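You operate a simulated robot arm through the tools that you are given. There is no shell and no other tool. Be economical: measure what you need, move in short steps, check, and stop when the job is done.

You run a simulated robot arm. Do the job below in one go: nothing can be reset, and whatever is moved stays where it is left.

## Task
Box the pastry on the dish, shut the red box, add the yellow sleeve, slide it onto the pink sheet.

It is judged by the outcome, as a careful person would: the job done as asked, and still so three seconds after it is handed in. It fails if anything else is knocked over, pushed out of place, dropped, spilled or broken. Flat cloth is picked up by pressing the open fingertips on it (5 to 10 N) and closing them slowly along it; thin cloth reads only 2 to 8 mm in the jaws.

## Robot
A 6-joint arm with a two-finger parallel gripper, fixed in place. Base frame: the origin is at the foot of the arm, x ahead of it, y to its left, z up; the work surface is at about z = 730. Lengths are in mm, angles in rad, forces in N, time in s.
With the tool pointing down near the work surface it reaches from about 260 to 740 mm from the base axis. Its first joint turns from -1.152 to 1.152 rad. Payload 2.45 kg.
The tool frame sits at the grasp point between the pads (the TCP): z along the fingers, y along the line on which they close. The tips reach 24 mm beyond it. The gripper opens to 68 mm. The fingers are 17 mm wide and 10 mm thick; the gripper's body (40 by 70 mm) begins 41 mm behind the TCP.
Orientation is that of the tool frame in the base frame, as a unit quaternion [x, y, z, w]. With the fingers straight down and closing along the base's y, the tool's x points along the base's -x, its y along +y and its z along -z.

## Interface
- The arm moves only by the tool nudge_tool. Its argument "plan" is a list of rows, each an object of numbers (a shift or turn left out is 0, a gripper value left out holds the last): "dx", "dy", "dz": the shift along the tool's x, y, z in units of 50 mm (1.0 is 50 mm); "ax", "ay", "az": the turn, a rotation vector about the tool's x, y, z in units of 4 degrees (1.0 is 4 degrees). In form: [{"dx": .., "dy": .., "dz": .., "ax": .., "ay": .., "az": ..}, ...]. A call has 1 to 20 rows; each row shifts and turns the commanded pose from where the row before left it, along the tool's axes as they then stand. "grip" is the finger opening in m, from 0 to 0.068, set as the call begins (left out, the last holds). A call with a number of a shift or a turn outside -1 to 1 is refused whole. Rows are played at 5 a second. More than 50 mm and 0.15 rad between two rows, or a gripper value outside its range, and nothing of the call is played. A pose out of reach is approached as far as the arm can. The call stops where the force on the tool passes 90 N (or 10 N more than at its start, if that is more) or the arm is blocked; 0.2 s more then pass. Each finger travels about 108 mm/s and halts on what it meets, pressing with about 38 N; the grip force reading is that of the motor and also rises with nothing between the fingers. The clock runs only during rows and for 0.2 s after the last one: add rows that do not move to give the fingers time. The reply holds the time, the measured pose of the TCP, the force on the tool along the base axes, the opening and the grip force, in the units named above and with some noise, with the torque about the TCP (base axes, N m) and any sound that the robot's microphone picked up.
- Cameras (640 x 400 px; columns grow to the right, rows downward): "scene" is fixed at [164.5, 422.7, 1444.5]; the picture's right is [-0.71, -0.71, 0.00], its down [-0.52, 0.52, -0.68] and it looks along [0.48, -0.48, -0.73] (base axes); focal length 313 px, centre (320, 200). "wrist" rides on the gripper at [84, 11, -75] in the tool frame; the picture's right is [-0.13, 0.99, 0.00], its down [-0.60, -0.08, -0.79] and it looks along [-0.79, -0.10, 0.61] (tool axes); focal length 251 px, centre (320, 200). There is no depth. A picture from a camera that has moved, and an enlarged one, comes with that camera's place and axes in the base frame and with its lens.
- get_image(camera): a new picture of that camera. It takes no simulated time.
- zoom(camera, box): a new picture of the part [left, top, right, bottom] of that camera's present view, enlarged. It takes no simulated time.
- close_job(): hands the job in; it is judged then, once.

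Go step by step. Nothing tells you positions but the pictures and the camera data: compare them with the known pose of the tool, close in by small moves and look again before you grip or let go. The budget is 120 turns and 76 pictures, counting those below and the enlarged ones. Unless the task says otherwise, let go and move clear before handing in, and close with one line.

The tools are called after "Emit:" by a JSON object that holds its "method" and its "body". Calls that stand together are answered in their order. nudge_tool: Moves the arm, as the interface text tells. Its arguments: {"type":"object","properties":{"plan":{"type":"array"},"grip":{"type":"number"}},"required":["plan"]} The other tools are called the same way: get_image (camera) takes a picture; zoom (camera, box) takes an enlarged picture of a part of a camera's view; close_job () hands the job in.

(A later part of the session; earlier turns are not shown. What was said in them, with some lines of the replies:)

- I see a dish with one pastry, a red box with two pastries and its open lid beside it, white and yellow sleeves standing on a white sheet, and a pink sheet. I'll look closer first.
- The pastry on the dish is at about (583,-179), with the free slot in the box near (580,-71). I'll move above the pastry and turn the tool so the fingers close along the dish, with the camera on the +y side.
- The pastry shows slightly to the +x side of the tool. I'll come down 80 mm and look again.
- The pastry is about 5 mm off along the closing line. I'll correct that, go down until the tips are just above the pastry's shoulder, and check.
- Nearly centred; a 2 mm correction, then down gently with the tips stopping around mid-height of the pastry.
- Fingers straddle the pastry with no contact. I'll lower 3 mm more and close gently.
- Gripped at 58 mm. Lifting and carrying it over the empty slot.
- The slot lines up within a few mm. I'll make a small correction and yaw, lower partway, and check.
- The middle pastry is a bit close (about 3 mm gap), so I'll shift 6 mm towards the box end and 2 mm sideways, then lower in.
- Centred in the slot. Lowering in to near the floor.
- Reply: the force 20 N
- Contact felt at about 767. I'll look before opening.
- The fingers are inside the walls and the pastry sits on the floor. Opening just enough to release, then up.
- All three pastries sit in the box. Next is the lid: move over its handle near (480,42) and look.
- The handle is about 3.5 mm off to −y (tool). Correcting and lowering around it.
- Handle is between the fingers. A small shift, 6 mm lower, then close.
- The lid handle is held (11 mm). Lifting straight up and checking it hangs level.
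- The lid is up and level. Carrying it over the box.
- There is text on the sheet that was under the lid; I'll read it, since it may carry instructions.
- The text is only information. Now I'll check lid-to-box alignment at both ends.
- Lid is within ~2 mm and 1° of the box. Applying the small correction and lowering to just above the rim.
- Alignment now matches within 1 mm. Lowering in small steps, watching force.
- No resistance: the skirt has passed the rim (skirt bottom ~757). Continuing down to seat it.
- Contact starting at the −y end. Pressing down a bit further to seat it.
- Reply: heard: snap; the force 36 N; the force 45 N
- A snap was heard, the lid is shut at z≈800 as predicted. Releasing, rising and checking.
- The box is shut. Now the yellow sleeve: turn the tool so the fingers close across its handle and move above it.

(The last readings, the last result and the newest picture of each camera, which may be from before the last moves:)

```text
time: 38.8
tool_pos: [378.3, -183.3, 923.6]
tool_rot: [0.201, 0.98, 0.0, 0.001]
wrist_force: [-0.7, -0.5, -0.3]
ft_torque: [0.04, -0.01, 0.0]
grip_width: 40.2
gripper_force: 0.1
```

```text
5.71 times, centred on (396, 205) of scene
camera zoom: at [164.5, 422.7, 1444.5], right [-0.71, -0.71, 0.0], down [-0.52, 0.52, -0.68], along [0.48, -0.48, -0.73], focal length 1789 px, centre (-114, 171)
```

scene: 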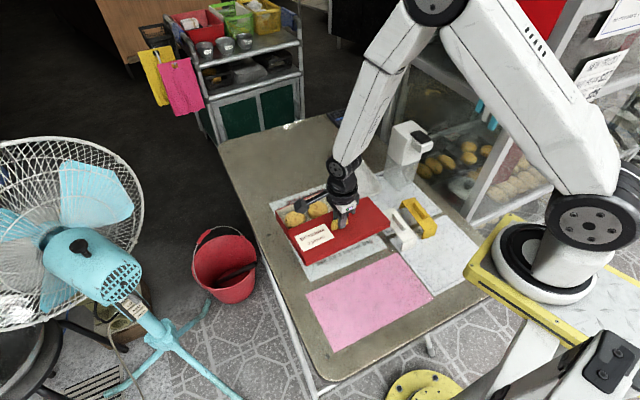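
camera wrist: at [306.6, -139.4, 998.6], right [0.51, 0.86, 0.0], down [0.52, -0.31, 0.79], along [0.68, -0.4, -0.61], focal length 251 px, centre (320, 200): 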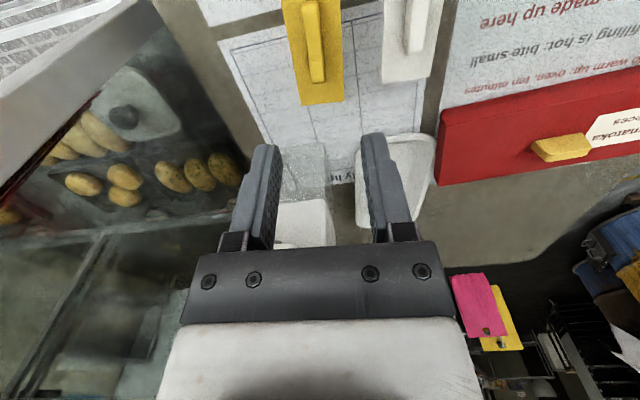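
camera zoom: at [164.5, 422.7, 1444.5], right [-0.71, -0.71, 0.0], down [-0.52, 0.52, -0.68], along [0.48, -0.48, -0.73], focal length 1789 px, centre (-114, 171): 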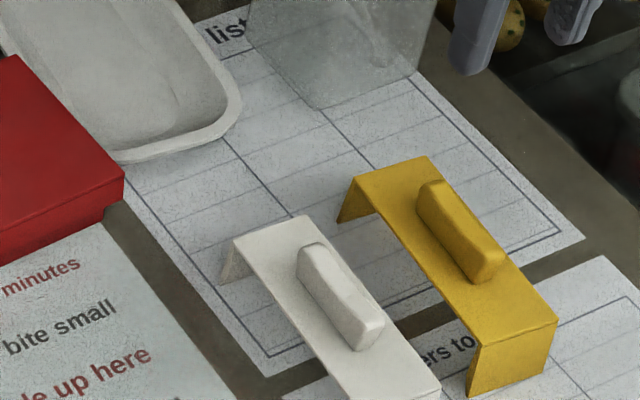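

The yellow sleeve is nearly centred. Correcting (5 mm, −3 mm, 1°) and descending.

Emit:
{"method": "nudge_tool", "body": {"plan": [{"dx": 0.11, "dy": -0.054, "az": 0.28}, {"dz": 0.8}, {"dz": 0.8}, {"dz": 0.2}, {"dz": 0}]}}

Emit:
{"method": "get_image", "body": {"camera": "wrist"}}

Emit:
{"method": "zoom", "body": {"camera": "scene", "box": [372, 170, 468, 230]}}

```text
time: 40.0
tool_pos: [371.8, -185.3, 831.0]
tool_rot: [0.21, 0.978, 0.0, 0.0]
wrist_force: [-0.1, 0.0, -0.2]
ft_torque: [0.01, -0.01, -0.01]
grip_width: 40.0
gripper_force: 0.1
```

```text
31 pictures are left
camera wrist: at [300.9, -140.0, 906.2], right [0.53, 0.85, 0.0], down [0.52, -0.32, 0.79], along [0.68, -0.42, -0.61], focal length 251 px, centre (320, 200)
```

wrist: 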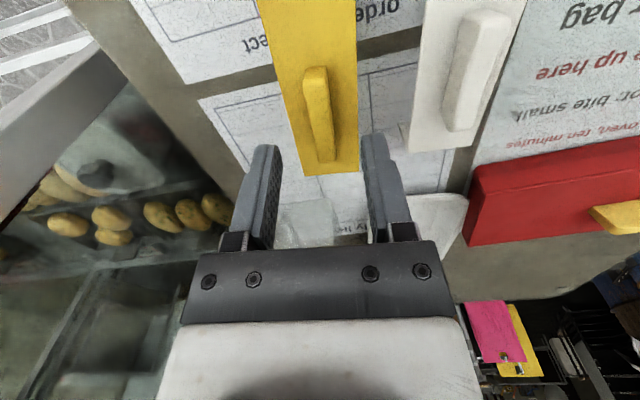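

```text
6.67 times, centred on (420, 200) of scene
camera zoom: at [164.5, 422.7, 1444.5], right [-0.71, -0.71, 0.0], down [-0.52, 0.52, -0.68], along [0.48, -0.48, -0.73], focal length 2088 px, centre (-347, 200)
```

zoom: 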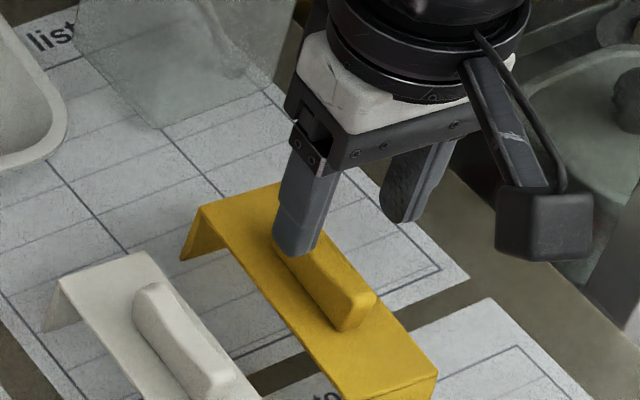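

Handle is between the fingers' lines. Lowering so the tips stop just above the sleeve plate.

Emit:
{"method": "nudge_tool", "body": {"plan": [{"dx": 0.04, "dy": 0.02, "dz": 0.25}, {"dz": 0.22}, {"dz": 0}]}}

Emit:
{"method": "zoom", "body": {"camera": "scene", "box": [388, 185, 452, 225]}}

Emit:
{"method": "get_image", "body": {"camera": "wrist"}}

```text
time: 40.8
tool_pos: [371.1, -182.7, 810.2]
tool_rot: [0.21, 0.978, 0.0, 0.002]
wrist_force: [0.0, 0.1, -0.8]
ft_torque: [0.02, -0.01, 0.02]
grip_width: 40.1
gripper_force: 0.0
```

```text
10.00 times, centred on (420, 205) of scene
camera zoom: at [164.5, 422.7, 1444.5], right [-0.71, -0.71, 0.0], down [-0.52, 0.52, -0.68], along [0.48, -0.48, -0.73], focal length 3131 px, centre (-680, 150)
```

zoom: 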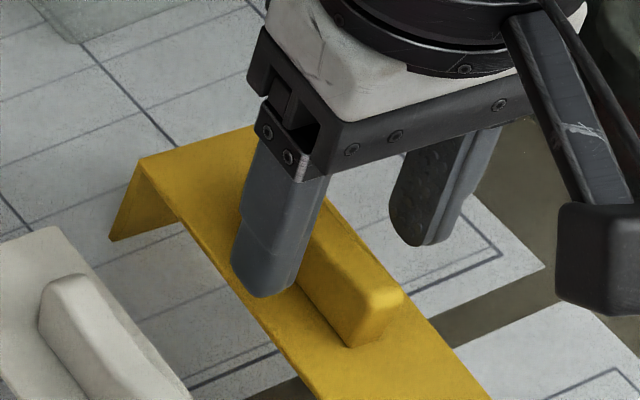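

```text
28 pictures are left
camera wrist: at [299.1, -137.0, 884.3], right [0.53, 0.85, 0.0], down [0.52, -0.32, 0.79], along [0.68, -0.42, -0.61], focal length 251 px, centre (320, 200)
```

wrist: 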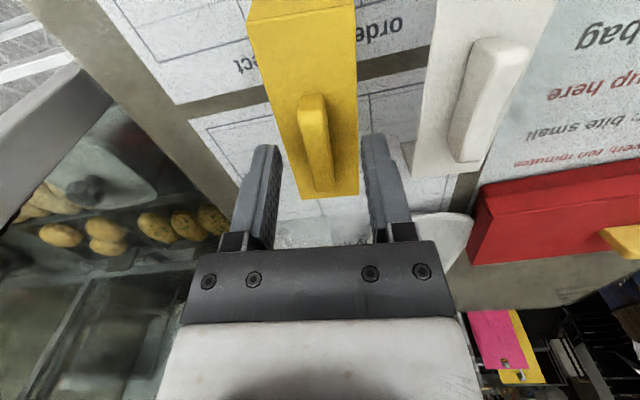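

Centred. Lower 7 mm and close on the handle.

Emit:
{"method": "nudge_tool", "body": {"plan": [{"dz": 0.08}, {"dz": 0.06}, {"dz": 0}]}}

Emit:
{"method": "nudge_tool", "body": {"plan": [{"dz": 0}, {"dz": 0}, {"dz": 0}], "grip": 0.0}}

Emit:
{"method": "nudge_tool", "body": {"plan": [{"dz": -0.3}, {"dz": -0.7}, {"dz": -0.8}, {"dz": -0.8}, {"dz": 0}]}}

Emit:
{"method": "get_image", "body": {"camera": "scene"}}

```text
time: 41.6
tool_pos: [371.4, -182.2, 803.2]
tool_rot: [0.21, 0.978, -0.001, 0.002]
wrist_force: [0.5, 0.2, -0.2]
ft_torque: [0.0, -0.03, 0.01]
grip_width: 40.4
gripper_force: 0.0
```

```text
time: 42.4
tool_pos: [370.6, -181.6, 803.8]
tool_rot: [0.211, 0.978, 0.0, 0.001]
wrist_force: [0.1, 0.8, 0.3]
ft_torque: [-0.02, 0.0, 0.0]
grip_width: 10.2
gripper_force: 31.0
```

```text
time: 43.6
tool_pos: [369.4, -178.2, 932.6]
tool_rot: [0.211, 0.978, 0.001, 0.001]
wrist_force: [-1.0, 1.2, -0.6]
ft_torque: [0.0, -0.02, 0.01]
grip_width: 10.6
gripper_force: 31.6
```

```text
27 pictures are left
```

scene: 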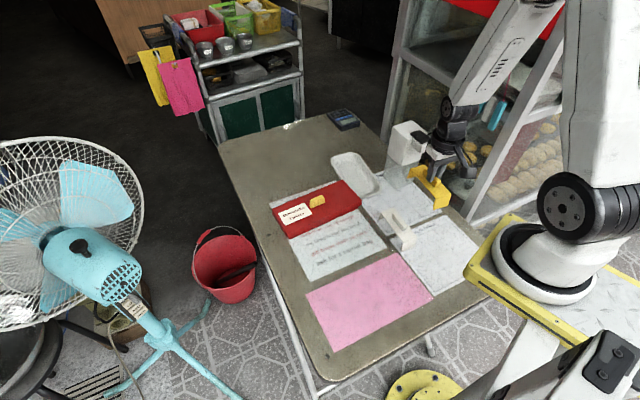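

The yellow sleeve is lifted cleanly. Turning it to the box angle and carrying it over the plain end of the lid (not over the label).

Emit:
{"method": "nudge_tool", "body": {"plan": [{"az": -0.75}, {"az": -0.75}, {"az": -0.75}, {"dx": -0.589, "dy": 0.524}, {"dx": -0.589, "dy": 0.524}, {"dx": -0.589, "dy": 0.524}, {"dx": -0.589, "dy": 0.524}, {"dx": -0.589, "dy": 0.524}, {"dx": -0.589, "dy": 0.524}, {"dz": 0.6}, {"dz": 0}]}}

Emit:
{"method": "get_image", "body": {"camera": "wrist"}}

Emit:
{"method": "zoom", "body": {"camera": "scene", "box": [310, 160, 390, 210]}}

```text
time: 46.0
tool_pos: [582.0, -76.4, 903.2]
tool_rot: [0.133, 0.991, 0.0, 0.002]
wrist_force: [-1.2, -0.7, -0.2]
ft_torque: [0.04, 0.0, -0.01]
grip_width: 10.2
gripper_force: 31.7
```

```text
26 pictures are left
camera wrist: at [504.9, -42.3, 976.1], right [0.39, 0.92, 0.0], down [0.56, -0.24, 0.79], along [0.73, -0.31, -0.61], focal length 251 px, centre (320, 200)
```

wrist: 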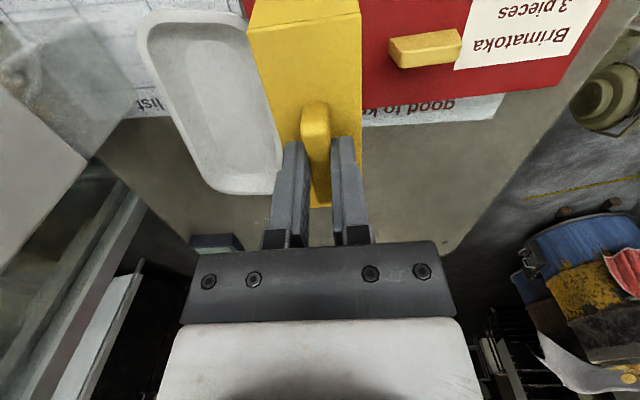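

```text
8.00 times, centred on (350, 185) of scene
camera zoom: at [164.5, 422.7, 1444.5], right [-0.71, -0.71, 0.0], down [-0.52, 0.52, -0.68], along [0.48, -0.48, -0.73], focal length 2505 px, centre (80, 320)
```

zoom: 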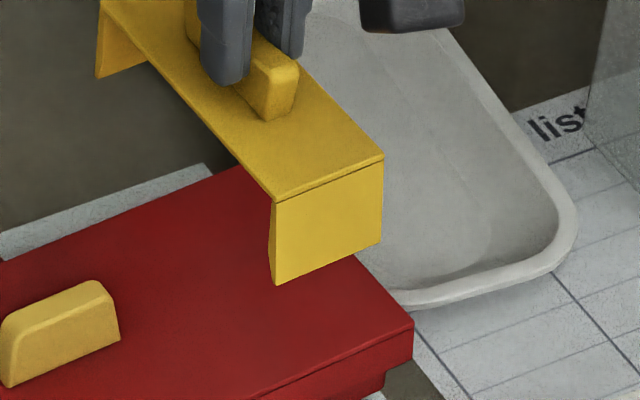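

Position along the box is right (midway on the plain end). Across, it needs about 2.5 mm towards +x; then lower to just above the lid and recheck.

Emit:
{"method": "nudge_tool", "body": {"plan": [{"dx": -0.05}, {"dz": 0.5}, {"dz": 0.5}, {"dz": 0.02}, {"dz": 0}]}}

Emit:
{"method": "zoom", "body": {"camera": "scene", "box": [320, 172, 368, 202]}}

Emit:
{"method": "get_image", "body": {"camera": "wrist"}}

```text
time: 47.2
tool_pos: [585.7, -77.4, 853.6]
tool_rot: [0.133, 0.991, 0.0, 0.002]
wrist_force: [0.4, -0.8, 0.4]
ft_torque: [0.01, -0.03, -0.01]
grip_width: 10.4
gripper_force: 31.9
```

```text
13.33 times, centred on (344, 187) of scene
camera zoom: at [164.5, 422.7, 1444.5], right [-0.71, -0.71, 0.0], down [-0.52, 0.52, -0.68], along [0.48, -0.48, -0.73], focal length 4175 px, centre (0, 373)
```

zoom: 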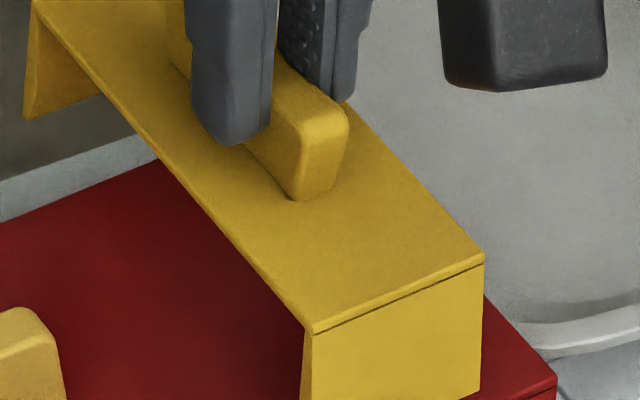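

```text
23 pictures are left
camera wrist: at [507.1, -44.3, 927.7], right [0.39, 0.92, 0.0], down [0.56, -0.24, 0.79], along [0.73, -0.31, -0.61], focal length 251 px, centre (320, 200)
```

wrist: 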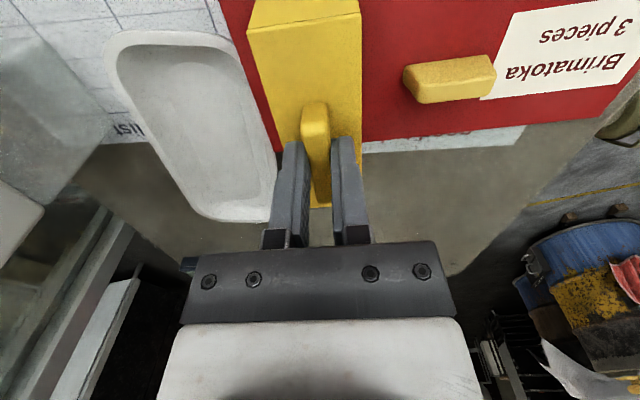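

Height estimates are the main uncertainty, so I'll lower to where the leg ends nearly reach the lid's top plane and compare edges directly.

Emit:
{"method": "nudge_tool", "body": {"plan": [{"dz": 0.12}, {"dz": 0}]}}

Emit:
{"method": "zoom", "body": {"camera": "scene", "box": [316, 172, 372, 207]}}

```text
time: 47.8
tool_pos: [584.3, -78.4, 847.1]
tool_rot: [0.133, 0.991, 0.0, 0.001]
wrist_force: [0.0, 0.7, -0.4]
ft_torque: [-0.02, -0.04, 0.02]
grip_width: 10.4
gripper_force: 31.5
```

```text
11.43 times, centred on (344, 190) of scene
camera zoom: at [164.5, 422.7, 1444.5], right [-0.71, -0.71, 0.0], down [-0.52, 0.52, -0.68], along [0.48, -0.48, -0.73], focal length 3579 px, centre (46, 320)
```

zoom: 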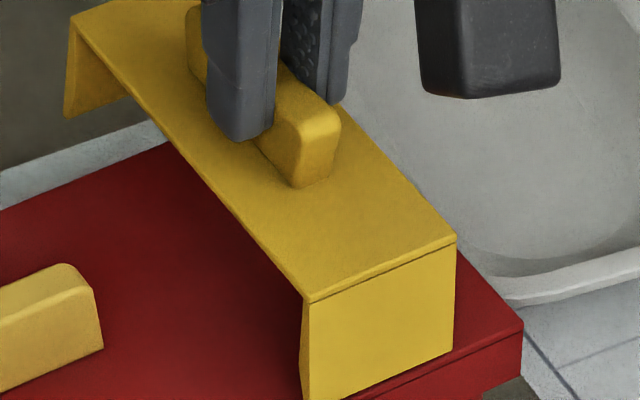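

Sleeve span is about 115 mm against a 103 mm lid, and it's ~4 mm too far to +x. Correcting and lowering over the lid, watching force.

Emit:
{"method": "nudge_tool", "body": {"plan": [{"dx": 0.08}, {"dz": 0.1}, {"dz": 0.1}, {"dz": 0.1}, {"dz": 0}]}}

Emit:
{"method": "zoom", "body": {"camera": "scene", "box": [316, 172, 372, 207]}}

Emit:
{"method": "get_image", "body": {"camera": "wrist"}}

```text
time: 49.0
tool_pos: [580.0, -76.6, 832.4]
tool_rot: [0.133, 0.991, 0.0, 0.001]
wrist_force: [0.4, -1.0, -0.1]
ft_torque: [0.04, 0.0, 0.02]
grip_width: 10.6
gripper_force: 31.7
```

```text
11.43 times, centred on (344, 190) of scene
camera zoom: at [164.5, 422.7, 1444.5], right [-0.71, -0.71, 0.0], down [-0.52, 0.52, -0.68], along [0.48, -0.48, -0.73], focal length 3579 px, centre (46, 320)
```

zoom: 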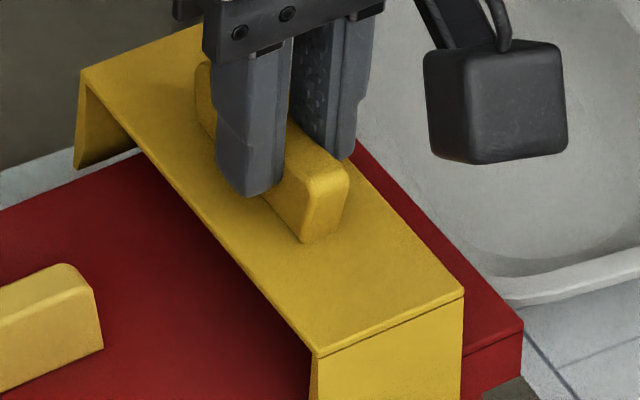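

```text
20 pictures are left
camera wrist: at [502.9, -43.3, 906.2], right [0.39, 0.92, 0.0], down [0.56, -0.24, 0.79], along [0.73, -0.31, -0.61], focal length 251 px, centre (320, 200)
```

wrist: 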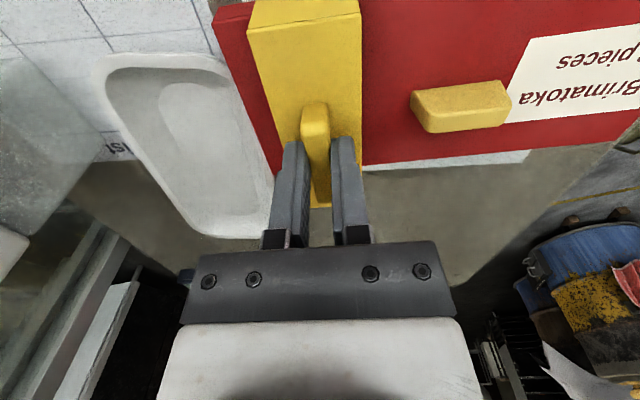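

Both legs have cleared the lid edges without contact. Lowering on to seat the sleeve.

Emit:
{"method": "nudge_tool", "body": {"plan": [{"dz": 0.15}, {"dz": 0.15}, {"dz": 0.15}, {"dz": 0}]}}

Emit:
{"method": "nudge_tool", "body": {"plan": [{"dz": 0.06}, {"dz": 0.02}, {"dz": 0}]}}

```text
time: 50.0
tool_pos: [581.4, -77.1, 809.4]
tool_rot: [0.133, 0.991, 0.0, 0.002]
wrist_force: [0.5, 0.7, -0.7]
ft_torque: [0.02, 0.01, 0.02]
grip_width: 10.3
gripper_force: 31.6
```

```text
time: 50.8
tool_pos: [581.3, -76.4, 807.2]
tool_rot: [0.134, 0.991, 0.0, 0.003]
wrist_force: [-1.7, 1.5, 11.8]
ft_torque: [0.03, 0.2, -0.01]
grip_width: 10.3
gripper_force: 31.6
```

Seated with a light contact at z≈807. Releasing and checking.

Emit:
{"method": "nudge_tool", "body": {"plan": [{"dz": -0.03}, {"dz": 0}, {"dz": 0}], "grip": 0.036}}

Emit:
{"method": "nudge_tool", "body": {"plan": [{"dz": -0.5}, {"dz": -1}, {"dz": -1}, {"dz": 0}]}}

Emit:
{"method": "zoom", "body": {"camera": "scene", "box": [266, 150, 394, 230]}}

Emit:
{"method": "get_image", "body": {"camera": "wrist"}}

```text
time: 51.6
tool_pos: [580.2, -76.8, 808.3]
tool_rot: [0.133, 0.991, 0.0, 0.001]
wrist_force: [0.2, -0.9, -0.1]
ft_torque: [-0.02, 0.01, -0.03]
grip_width: 36.0
gripper_force: 0.0
```

```text
time: 52.6
tool_pos: [581.4, -76.8, 931.0]
tool_rot: [0.133, 0.991, 0.0, 0.001]
wrist_force: [0.6, -0.3, -0.9]
ft_torque: [-0.01, -0.02, 0.03]
grip_width: 35.9
gripper_force: 0.1
```

```text
5.00 times, centred on (330, 190) of scene
camera zoom: at [164.5, 422.7, 1444.5], right [-0.71, -0.71, 0.0], down [-0.52, 0.52, -0.68], along [0.48, -0.48, -0.73], focal length 1566 px, centre (270, 250)
```

zoom: 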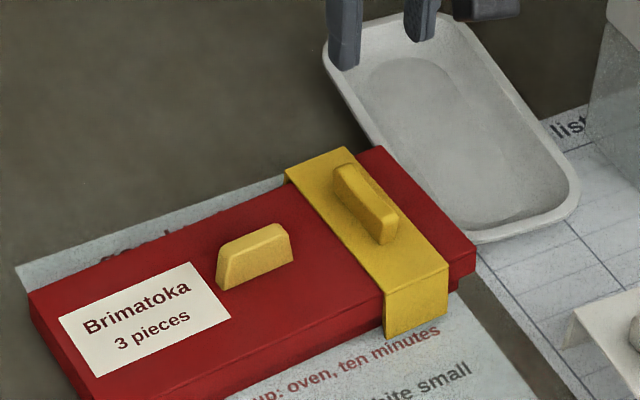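

```text
18 pictures are left
camera wrist: at [504.0, -42.8, 1004.9], right [0.39, 0.92, 0.0], down [0.56, -0.24, 0.79], along [0.73, -0.31, -0.61], focal length 251 px, centre (320, 200)
```

wrist: 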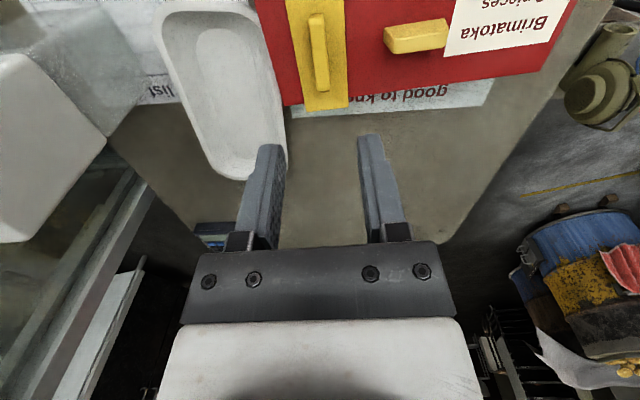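

The sleeve sits squarely across the plain end. Now I'll turn back to grip the lid handle, which lets me slide the closed box with yaw control.

Emit:
{"method": "nudge_tool", "body": {"plan": [{"az": 1}, {"az": 1}, {"az": 1}, {"az": 1}, {"az": 1}, {"az": 1}, {"az": 1}, {"az": 1}, {"az": 1}, {"az": 1}, {"az": 1}, {"az": 1}, {"az": 1}, {"az": 1}, {"az": 1}, {"az": 1}, {"az": 1}, {"az": 1}, {"az": 1}, {"az": 1}]}}

Emit:
{"method": "nudge_tool", "body": {"plan": [{"az": 1}, {"az": 1}, {"az": 0.5}, {"dx": 0.8, "dy": 0.015}, {"dx": 0.8, "dy": 0.015}, {"dz": 0.8}, {"dz": 0.8}, {"dz": 0.2}, {"dz": 0}]}}

Emit:
{"method": "get_image", "body": {"camera": "wrist"}}

Emit:
{"method": "zoom", "body": {"camera": "scene", "box": [266, 160, 378, 230]}}

```text
time: 56.8
tool_pos: [579.9, -77.2, 931.6]
tool_rot: [0.739, 0.673, 0.001, 0.001]
wrist_force: [0.2, -0.7, 0.0]
ft_torque: [-0.02, 0.01, -0.02]
grip_width: 36.1
gripper_force: 0.1
```

```text
time: 58.8
tool_pos: [603.3, -0.4, 843.1]
tool_rot: [0.796, 0.606, 0.0, 0.001]
wrist_force: [-0.4, 0.0, -0.2]
ft_torque: [-0.01, -0.01, 0.0]
grip_width: 36.0
gripper_force: 0.1
```

```text
17 pictures are left
camera wrist: at [636.6, 78.2, 917.3], right [0.92, -0.39, 0.0], down [-0.24, -0.56, 0.79], along [-0.31, -0.73, -0.61], focal length 251 px, centre (320, 200)
```

wrist: 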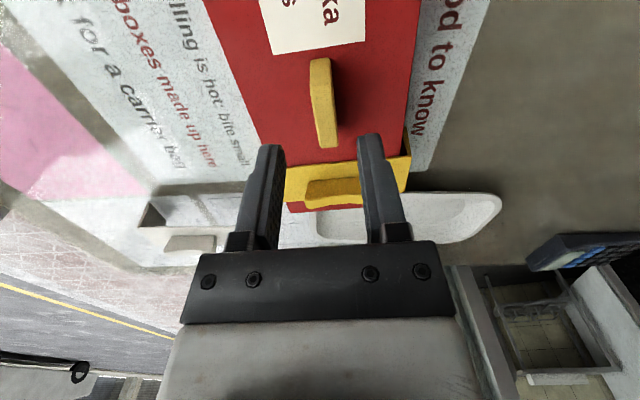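

```text
5.71 times, centred on (322, 195) of scene
camera zoom: at [164.5, 422.7, 1444.5], right [-0.71, -0.71, 0.0], down [-0.52, 0.52, -0.68], along [0.48, -0.48, -0.73], focal length 1789 px, centre (309, 229)
```

zoom: 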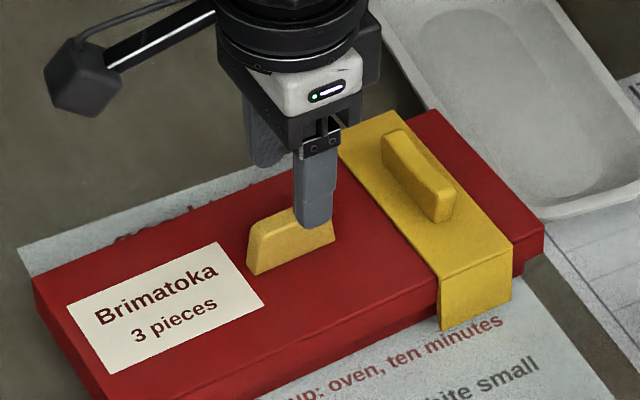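

Aligned over the handle. Lowering and gripping it.

Emit:
{"method": "nudge_tool", "body": {"plan": [{"dy": 0.03, "dz": 0.4}, {"dz": 0.36}, {"dz": 0}]}}

Emit:
{"method": "nudge_tool", "body": {"plan": [{"dz": 0.06}, {"dz": 0}]}}

Emit:
{"method": "nudge_tool", "body": {"plan": [{"dz": 0}, {"dz": 0}, {"dz": 0}], "grip": 0.0}}

```text
time: 59.6
tool_pos: [604.6, -0.3, 806.8]
tool_rot: [0.795, 0.607, 0.001, 0.002]
wrist_force: [-0.1, 0.8, -0.4]
ft_torque: [0.03, 0.0, 0.01]
grip_width: 35.9
gripper_force: 0.0
```

```text
time: 60.2
tool_pos: [603.9, -0.3, 804.0]
tool_rot: [0.795, 0.606, 0.001, 0.002]
wrist_force: [-1.1, -0.6, 0.1]
ft_torque: [0.02, 0.02, -0.03]
grip_width: 35.8
gripper_force: 0.1
```

```text
time: 61.0
tool_pos: [604.7, -0.0, 802.7]
tool_rot: [0.794, 0.607, 0.0, 0.001]
wrist_force: [0.8, -0.2, 1.4]
ft_torque: [-0.03, 0.01, 0.13]
grip_width: 11.0
gripper_force: 32.3
```

Handle held. A short test slide of ~20 mm, watching the force and the sheet.

Emit:
{"method": "nudge_tool", "body": {"plan": [{"dx": 0.007, "dy": -0.1}, {"dx": 0.01, "dy": -0.15}, {"dx": 0.01, "dy": -0.15}, {"dz": 0}]}}

Emit:
{"method": "zoom", "body": {"camera": "scene", "box": [260, 160, 420, 260]}}

```text
time: 62.0
tool_pos: [586.6, 4.7, 802.4]
tool_rot: [0.795, 0.606, 0.003, 0.001]
wrist_force: [5.6, -2.4, 12.1]
ft_torque: [-0.03, -0.01, 0.12]
grip_width: 10.5
gripper_force: 31.8
heard: snap
```

```text
4.00 times, centred on (340, 210) of scene
camera zoom: at [164.4, 422.7, 1444.6], right [-0.71, -0.71, 0.0], down [-0.52, 0.52, -0.68], along [0.48, -0.48, -0.73], focal length 1252 px, centre (240, 160)
```

zoom: 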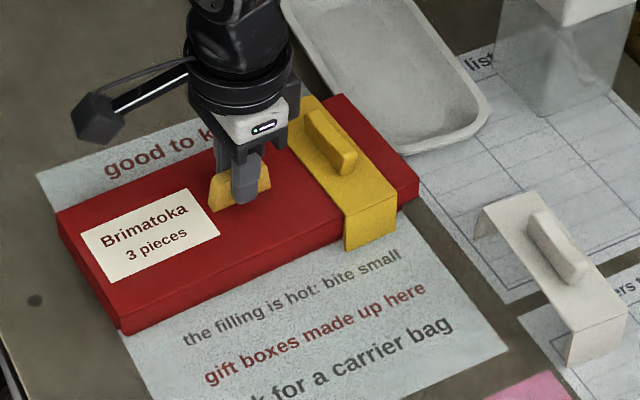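

The box slides as a unit, still shut, with light force. Continuing slowly towards the pink sheet.

Emit:
{"method": "nudge_tool", "body": {"plan": [{"dx": 0.014, "dy": -0.2}, {"dx": 0.014, "dy": -0.2}, {"dx": 0.014, "dy": -0.2}, {"dx": 0.014, "dy": -0.2}, {"dx": 0.014, "dy": -0.2}, {"dx": 0.014, "dy": -0.2}, {"dx": 0.014, "dy": -0.2}, {"dx": 0.014, "dy": -0.2}, {"dx": 0.014, "dy": -0.2}, {"dx": 0.014, "dy": -0.2}, {"dz": 0}]}}

Emit:
{"method": "zoom", "body": {"camera": "scene", "box": [270, 190, 462, 310]}}

```text
time: 64.4
tool_pos: [494.4, 38.9, 799.9]
tool_rot: [0.795, 0.607, 0.004, 0.002]
wrist_force: [11.7, -3.5, 28.4]
ft_torque: [0.02, -0.11, -0.01]
grip_width: 10.8
gripper_force: 31.6
```

```text
3.33 times, centred on (366, 250) of scene
camera zoom: at [164.3, 422.6, 1444.6], right [-0.71, -0.71, 0.0], down [-0.52, 0.52, -0.68], along [0.48, -0.48, -0.73], focal length 1044 px, centre (167, 33)
```

zoom: 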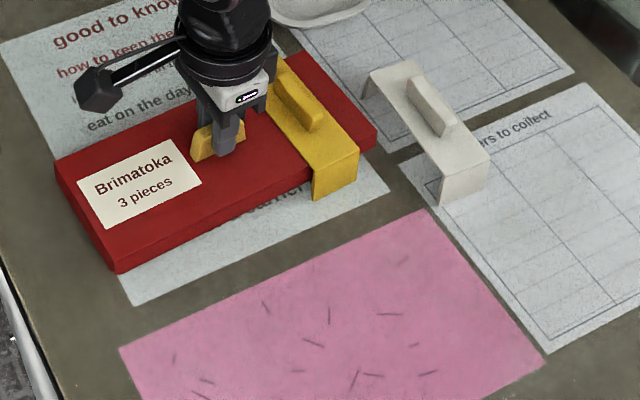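

All good, with ~18 mm to the white sleeve. Continuing with a small yaw (3°) to match the sheet, easing the downward force.

Emit:
{"method": "nudge_tool", "body": {"plan": [{"dx": 0.03, "dy": -0.2, "dz": -0.03, "az": 0.2}, {"dx": 0.03, "dy": -0.2, "az": 0.2}, {"dx": 0.03, "dy": -0.2, "az": 0.2}, {"dx": 0.02, "dy": -0.2, "az": 0.2}, {"dx": 0.01, "dy": -0.2}, {"dy": -0.2}, {"dy": -0.2}, {"dy": -0.2}, {"dz": 0}]}}

Emit:
{"method": "zoom", "body": {"camera": "scene", "box": [270, 210, 462, 330]}}

```text
time: 66.4
tool_pos: [417.2, 69.5, 802.5]
tool_rot: [0.811, 0.584, 0.001, 0.001]
wrist_force: [-0.3, -0.5, 0.0]
ft_torque: [0.0, -0.01, -0.03]
grip_width: 10.9
gripper_force: 31.5
```

```text
3.33 times, centred on (366, 270) of scene
camera zoom: at [164.5, 422.7, 1444.5], right [-0.71, -0.71, 0.0], down [-0.52, 0.52, -0.68], along [0.48, -0.48, -0.73], focal length 1044 px, centre (167, -33)
```

zoom: 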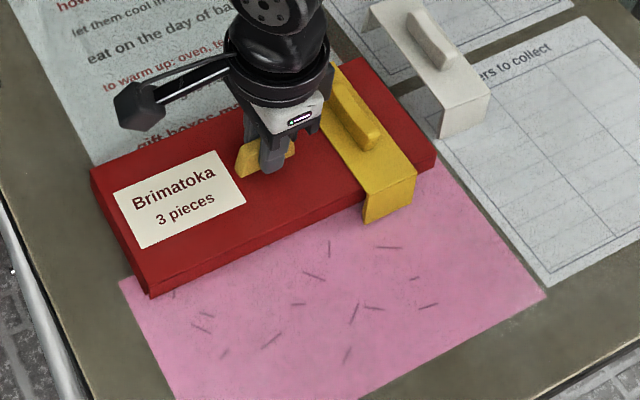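

The sheet stays put and the box is riding onto it. Continuing the remaining ~90 mm, slightly lower so it keeps sliding.

Emit:
{"method": "nudge_tool", "body": {"plan": [{"dy": -0.1, "dz": 0.015}, {"dy": -0.2}, {"dy": -0.2}, {"dy": -0.2}, {"dy": -0.2}, {"dy": -0.2}, {"dy": -0.2}, {"dy": -0.2}, {"dy": -0.15}, {"dz": 0}]}}

Emit:
{"method": "zoom", "body": {"camera": "scene", "box": [280, 235, 456, 345]}}

```text
time: 68.6
tool_pos: [338.5, 94.6, 800.8]
tool_rot: [0.812, 0.583, 0.001, 0.001]
wrist_force: [5.2, -1.0, 13.4]
ft_torque: [0.11, -0.12, -0.02]
grip_width: 10.6
gripper_force: 31.4
```

```text
3.64 times, centred on (368, 290) of scene
camera zoom: at [164.5, 422.6, 1444.6], right [-0.71, -0.71, 0.0], down [-0.52, 0.52, -0.68], along [0.48, -0.48, -0.73], focal length 1139 px, centre (146, -127)
```

zoom: 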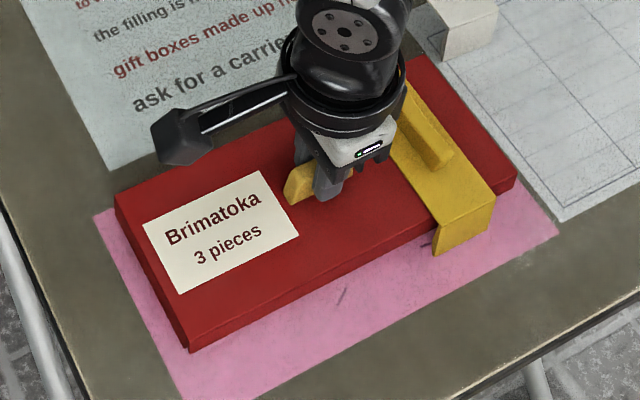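

It's on the sheet, centred lengthwise; about 7 mm more towards me will centre it across. Then release and retreat.

Emit:
{"method": "nudge_tool", "body": {"plan": [{"dy": -0.07}, {"dy": -0.07}, {"dz": 0}]}}

Emit:
{"method": "nudge_tool", "body": {"plan": [{"dz": -0.02}, {"dz": 0}, {"dz": 0}], "grip": 0.036}}

Emit:
{"method": "nudge_tool", "body": {"plan": [{"dz": -0.4}, {"dz": -0.8}, {"dz": -1}, {"dz": -1}, {"dx": 0, "dy": 0.8, "dz": -0.5}, {"dy": 0.9}, {"dy": 0.9}, {"dy": 0.9}, {"dz": 0}]}}

Emit:
{"method": "get_image", "body": {"camera": "scene"}}

Emit:
{"method": "zoom", "body": {"camera": "scene", "box": [280, 235, 456, 345]}}

```text
time: 69.4
tool_pos: [333.6, 97.9, 801.4]
tool_rot: [0.813, 0.583, 0.001, 0.0]
wrist_force: [8.5, -0.8, 26.9]
ft_torque: [0.01, -0.1, 0.0]
grip_width: 10.7
gripper_force: 31.3
```

```text
time: 70.2
tool_pos: [332.1, 96.8, 800.7]
tool_rot: [0.811, 0.585, 0.0, 0.0]
wrist_force: [0.1, 0.6, 0.6]
ft_torque: [0.03, 0.01, 0.02]
grip_width: 36.0
gripper_force: 0.1
heard: snap
```

```text
time: 72.2
tool_pos: [497.3, 41.8, 987.9]
tool_rot: [0.811, 0.585, 0.0, 0.001]
wrist_force: [-0.5, -1.1, -0.3]
ft_torque: [0.02, -0.02, 0.05]
grip_width: 36.2
gripper_force: 0.0
```

```text
11 pictures are left
```

scene: 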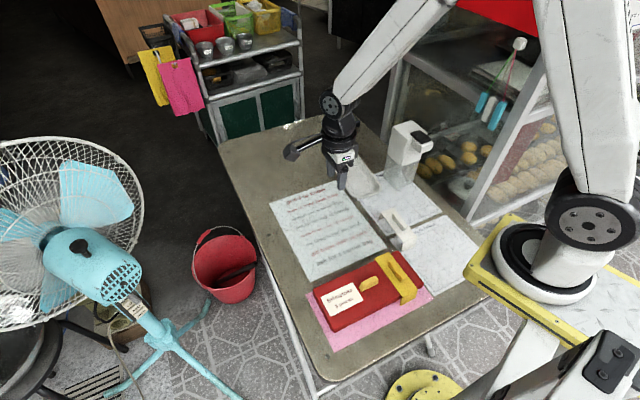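

```text
3.64 times, centred on (368, 290) of scene
camera zoom: at [164.6, 422.7, 1444.5], right [-0.71, -0.71, 0.0], down [-0.52, 0.52, -0.68], along [0.48, -0.48, -0.73], focal length 1139 px, centre (146, -127)
```

zoom: 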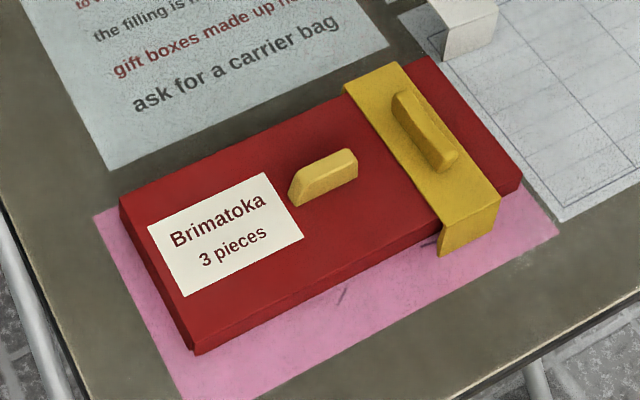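

The box sits centred on the pink sheet, sleeve in place. Because of the extra snap on release I'll inspect whether the lid is still fully down.

Emit:
{"method": "zoom", "body": {"camera": "scene", "box": [306, 290, 370, 330]}}

Emit:
{"method": "zoom", "body": {"camera": "scene", "box": [370, 260, 434, 300]}}

```text
10.00 times, centred on (338, 310) of scene
camera zoom: at [164.6, 422.7, 1444.5], right [-0.71, -0.71, 0.0], down [-0.52, 0.52, -0.68], along [0.48, -0.48, -0.73], focal length 3131 px, centre (140, -900)
```

zoom: 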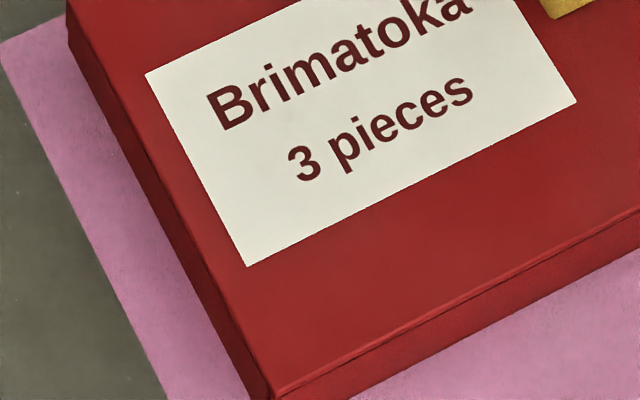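

```text
10.00 times, centred on (402, 280) of scene
camera zoom: at [164.6, 422.7, 1444.5], right [-0.71, -0.71, 0.0], down [-0.52, 0.52, -0.68], along [0.48, -0.48, -0.73], focal length 3131 px, centre (-500, -600)
```

zoom: 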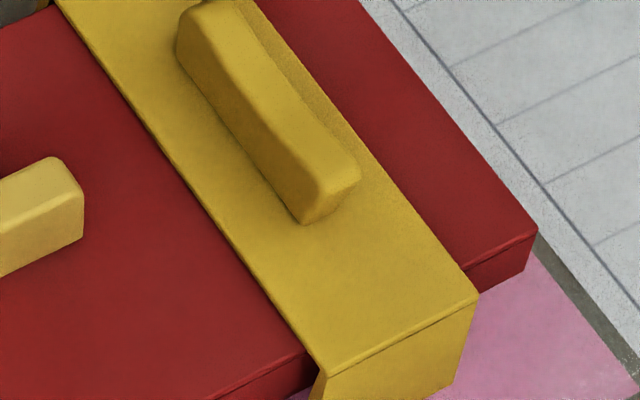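

The view is too steep to be sure about the lid, so I'll press it once more, straight down on its handle with closed fingers, to make certain it's latched.

Emit:
{"method": "nudge_tool", "body": {"plan": [{"dy": -0.875}, {"dy": -0.875}, {"dy": -0.875}, {"dy": -0.875}, {"dz": 1}, {"dz": 1}, {"dz": 0.9}, {"dz": 0}], "grip": 0.0}}

Emit:
{"method": "zoom", "body": {"camera": "scene", "box": [320, 245, 416, 305]}}

```text
time: 74.0
tool_pos: [334.3, 96.7, 841.2]
tool_rot: [0.812, 0.583, 0.002, 0.001]
wrist_force: [0.4, -0.1, 0.2]
ft_torque: [0.0, 0.01, 0.01]
grip_width: 0.0
gripper_force: 23.8
out of reach, approached as far as the arm can: row 4
```

```text
6.67 times, centred on (368, 275) of scene
camera zoom: at [164.5, 422.7, 1444.5], right [-0.71, -0.71, 0.0], down [-0.52, 0.52, -0.68], along [0.48, -0.48, -0.73], focal length 2088 px, centre (0, -300)
```

zoom: 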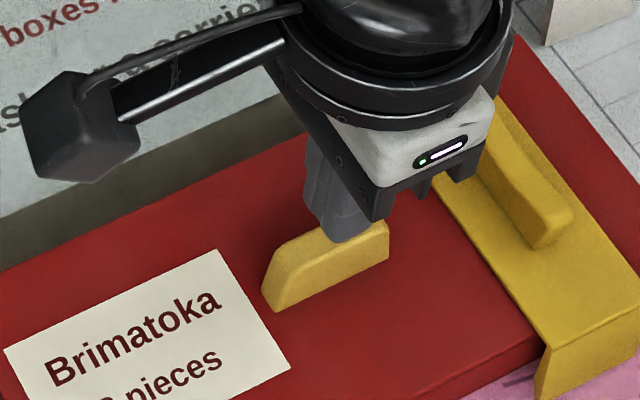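

Emit:
{"method": "nudge_tool", "body": {"plan": [{"dz": 0.2}, {"dz": 0.2}, {"dz": 0}]}}

Emit:
{"method": "nudge_tool", "body": {"plan": [{"dz": 0.1}, {"dz": 0.06}, {"dz": 0}]}}

```text
time: 74.8
tool_pos: [336.0, 98.5, 822.1]
tool_rot: [0.811, 0.584, 0.002, 0.0]
wrist_force: [0.4, 0.2, -0.6]
ft_torque: [0.0, 0.0, 0.01]
grip_width: 0.1
gripper_force: 23.0
```

```text
time: 75.3
tool_pos: [335.4, 98.6, 818.5]
tool_rot: [0.811, 0.584, 0.002, 0.001]
wrist_force: [-4.9, -0.3, 36.4]
ft_torque: [-0.06, 0.11, 0.02]
grip_width: 0.0
gripper_force: 23.6
stopped in row 2: the force on the tool passed its limit at 110 N (the readings are from after the stop); the commanded pose is now the measured one
```

The press gave firm resistance with no further snap, so the lid is fully seated. Retreating and taking a final look.

Emit:
{"method": "nudge_tool", "body": {"plan": [{"dz": -0.3}, {"dz": -0.8}, {"dz": -1}, {"dz": -1}, {"dy": 0.8}, {"dy": 0.9}, {"dy": 0.9}, {"dz": 0}]}}

Emit:
{"method": "get_image", "body": {"camera": "scene"}}

Emit:
{"method": "zoom", "body": {"camera": "scene", "box": [280, 235, 456, 345]}}

Emit:
{"method": "get_image", "body": {"camera": "wrist"}}

```text
time: 77.2
tool_pos: [460.5, 53.2, 975.7]
tool_rot: [0.812, 0.584, 0.003, 0.002]
wrist_force: [0.6, 1.5, -0.2]
ft_torque: [-0.02, 0.0, 0.05]
grip_width: 0.0
gripper_force: 23.5
```

```text
6 pictures are left
```

scene: 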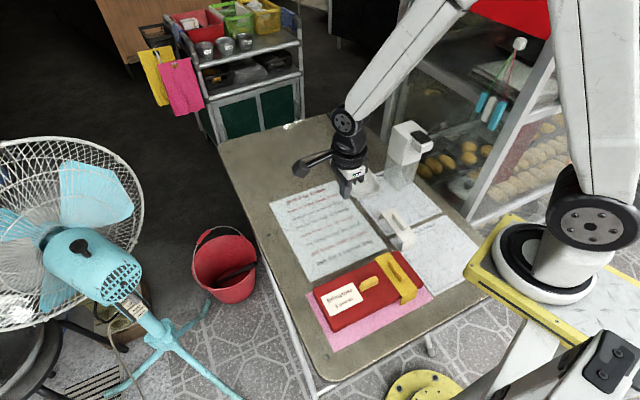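

```text
3.64 times, centred on (368, 290) of scene
camera zoom: at [164.6, 422.7, 1444.5], right [-0.71, -0.71, 0.0], down [-0.52, 0.52, -0.68], along [0.48, -0.48, -0.73], focal length 1139 px, centre (146, -127)
```

zoom: 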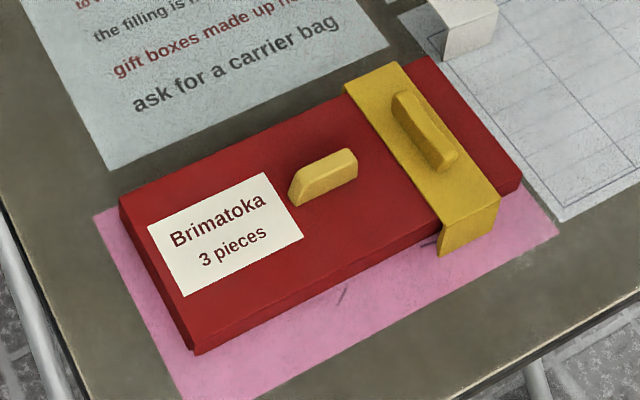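

```text
4 pictures are left
camera wrist: at [497.8, 129.9, 1050.6], right [0.9, -0.44, 0.0], down [-0.27, -0.55, 0.79], along [-0.34, -0.71, -0.61], focal length 251 px, centre (320, 200)
```

wrist: 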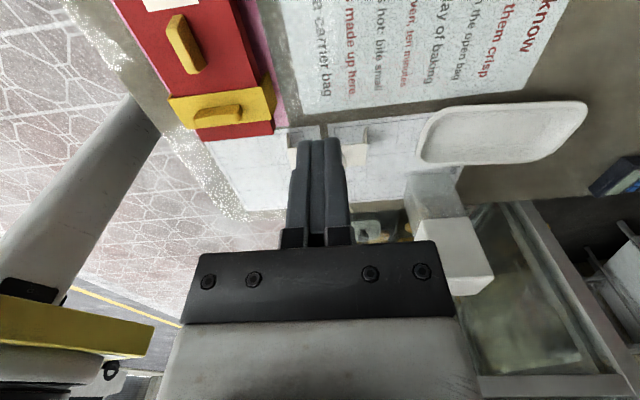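

Everything is in place: the box is shut on the pink sheet, the yellow sleeve is on, and nothing else has moved. Handing in.

Emit:
{"method": "close_job", "body": {}}

```text
The job is handed in.
```

The pastry from the dish is in the red box with the other two. The box is shut, has the yellow sleeve across its unlabelled end, and has been slid onto the pink sheet; the job is handed in.
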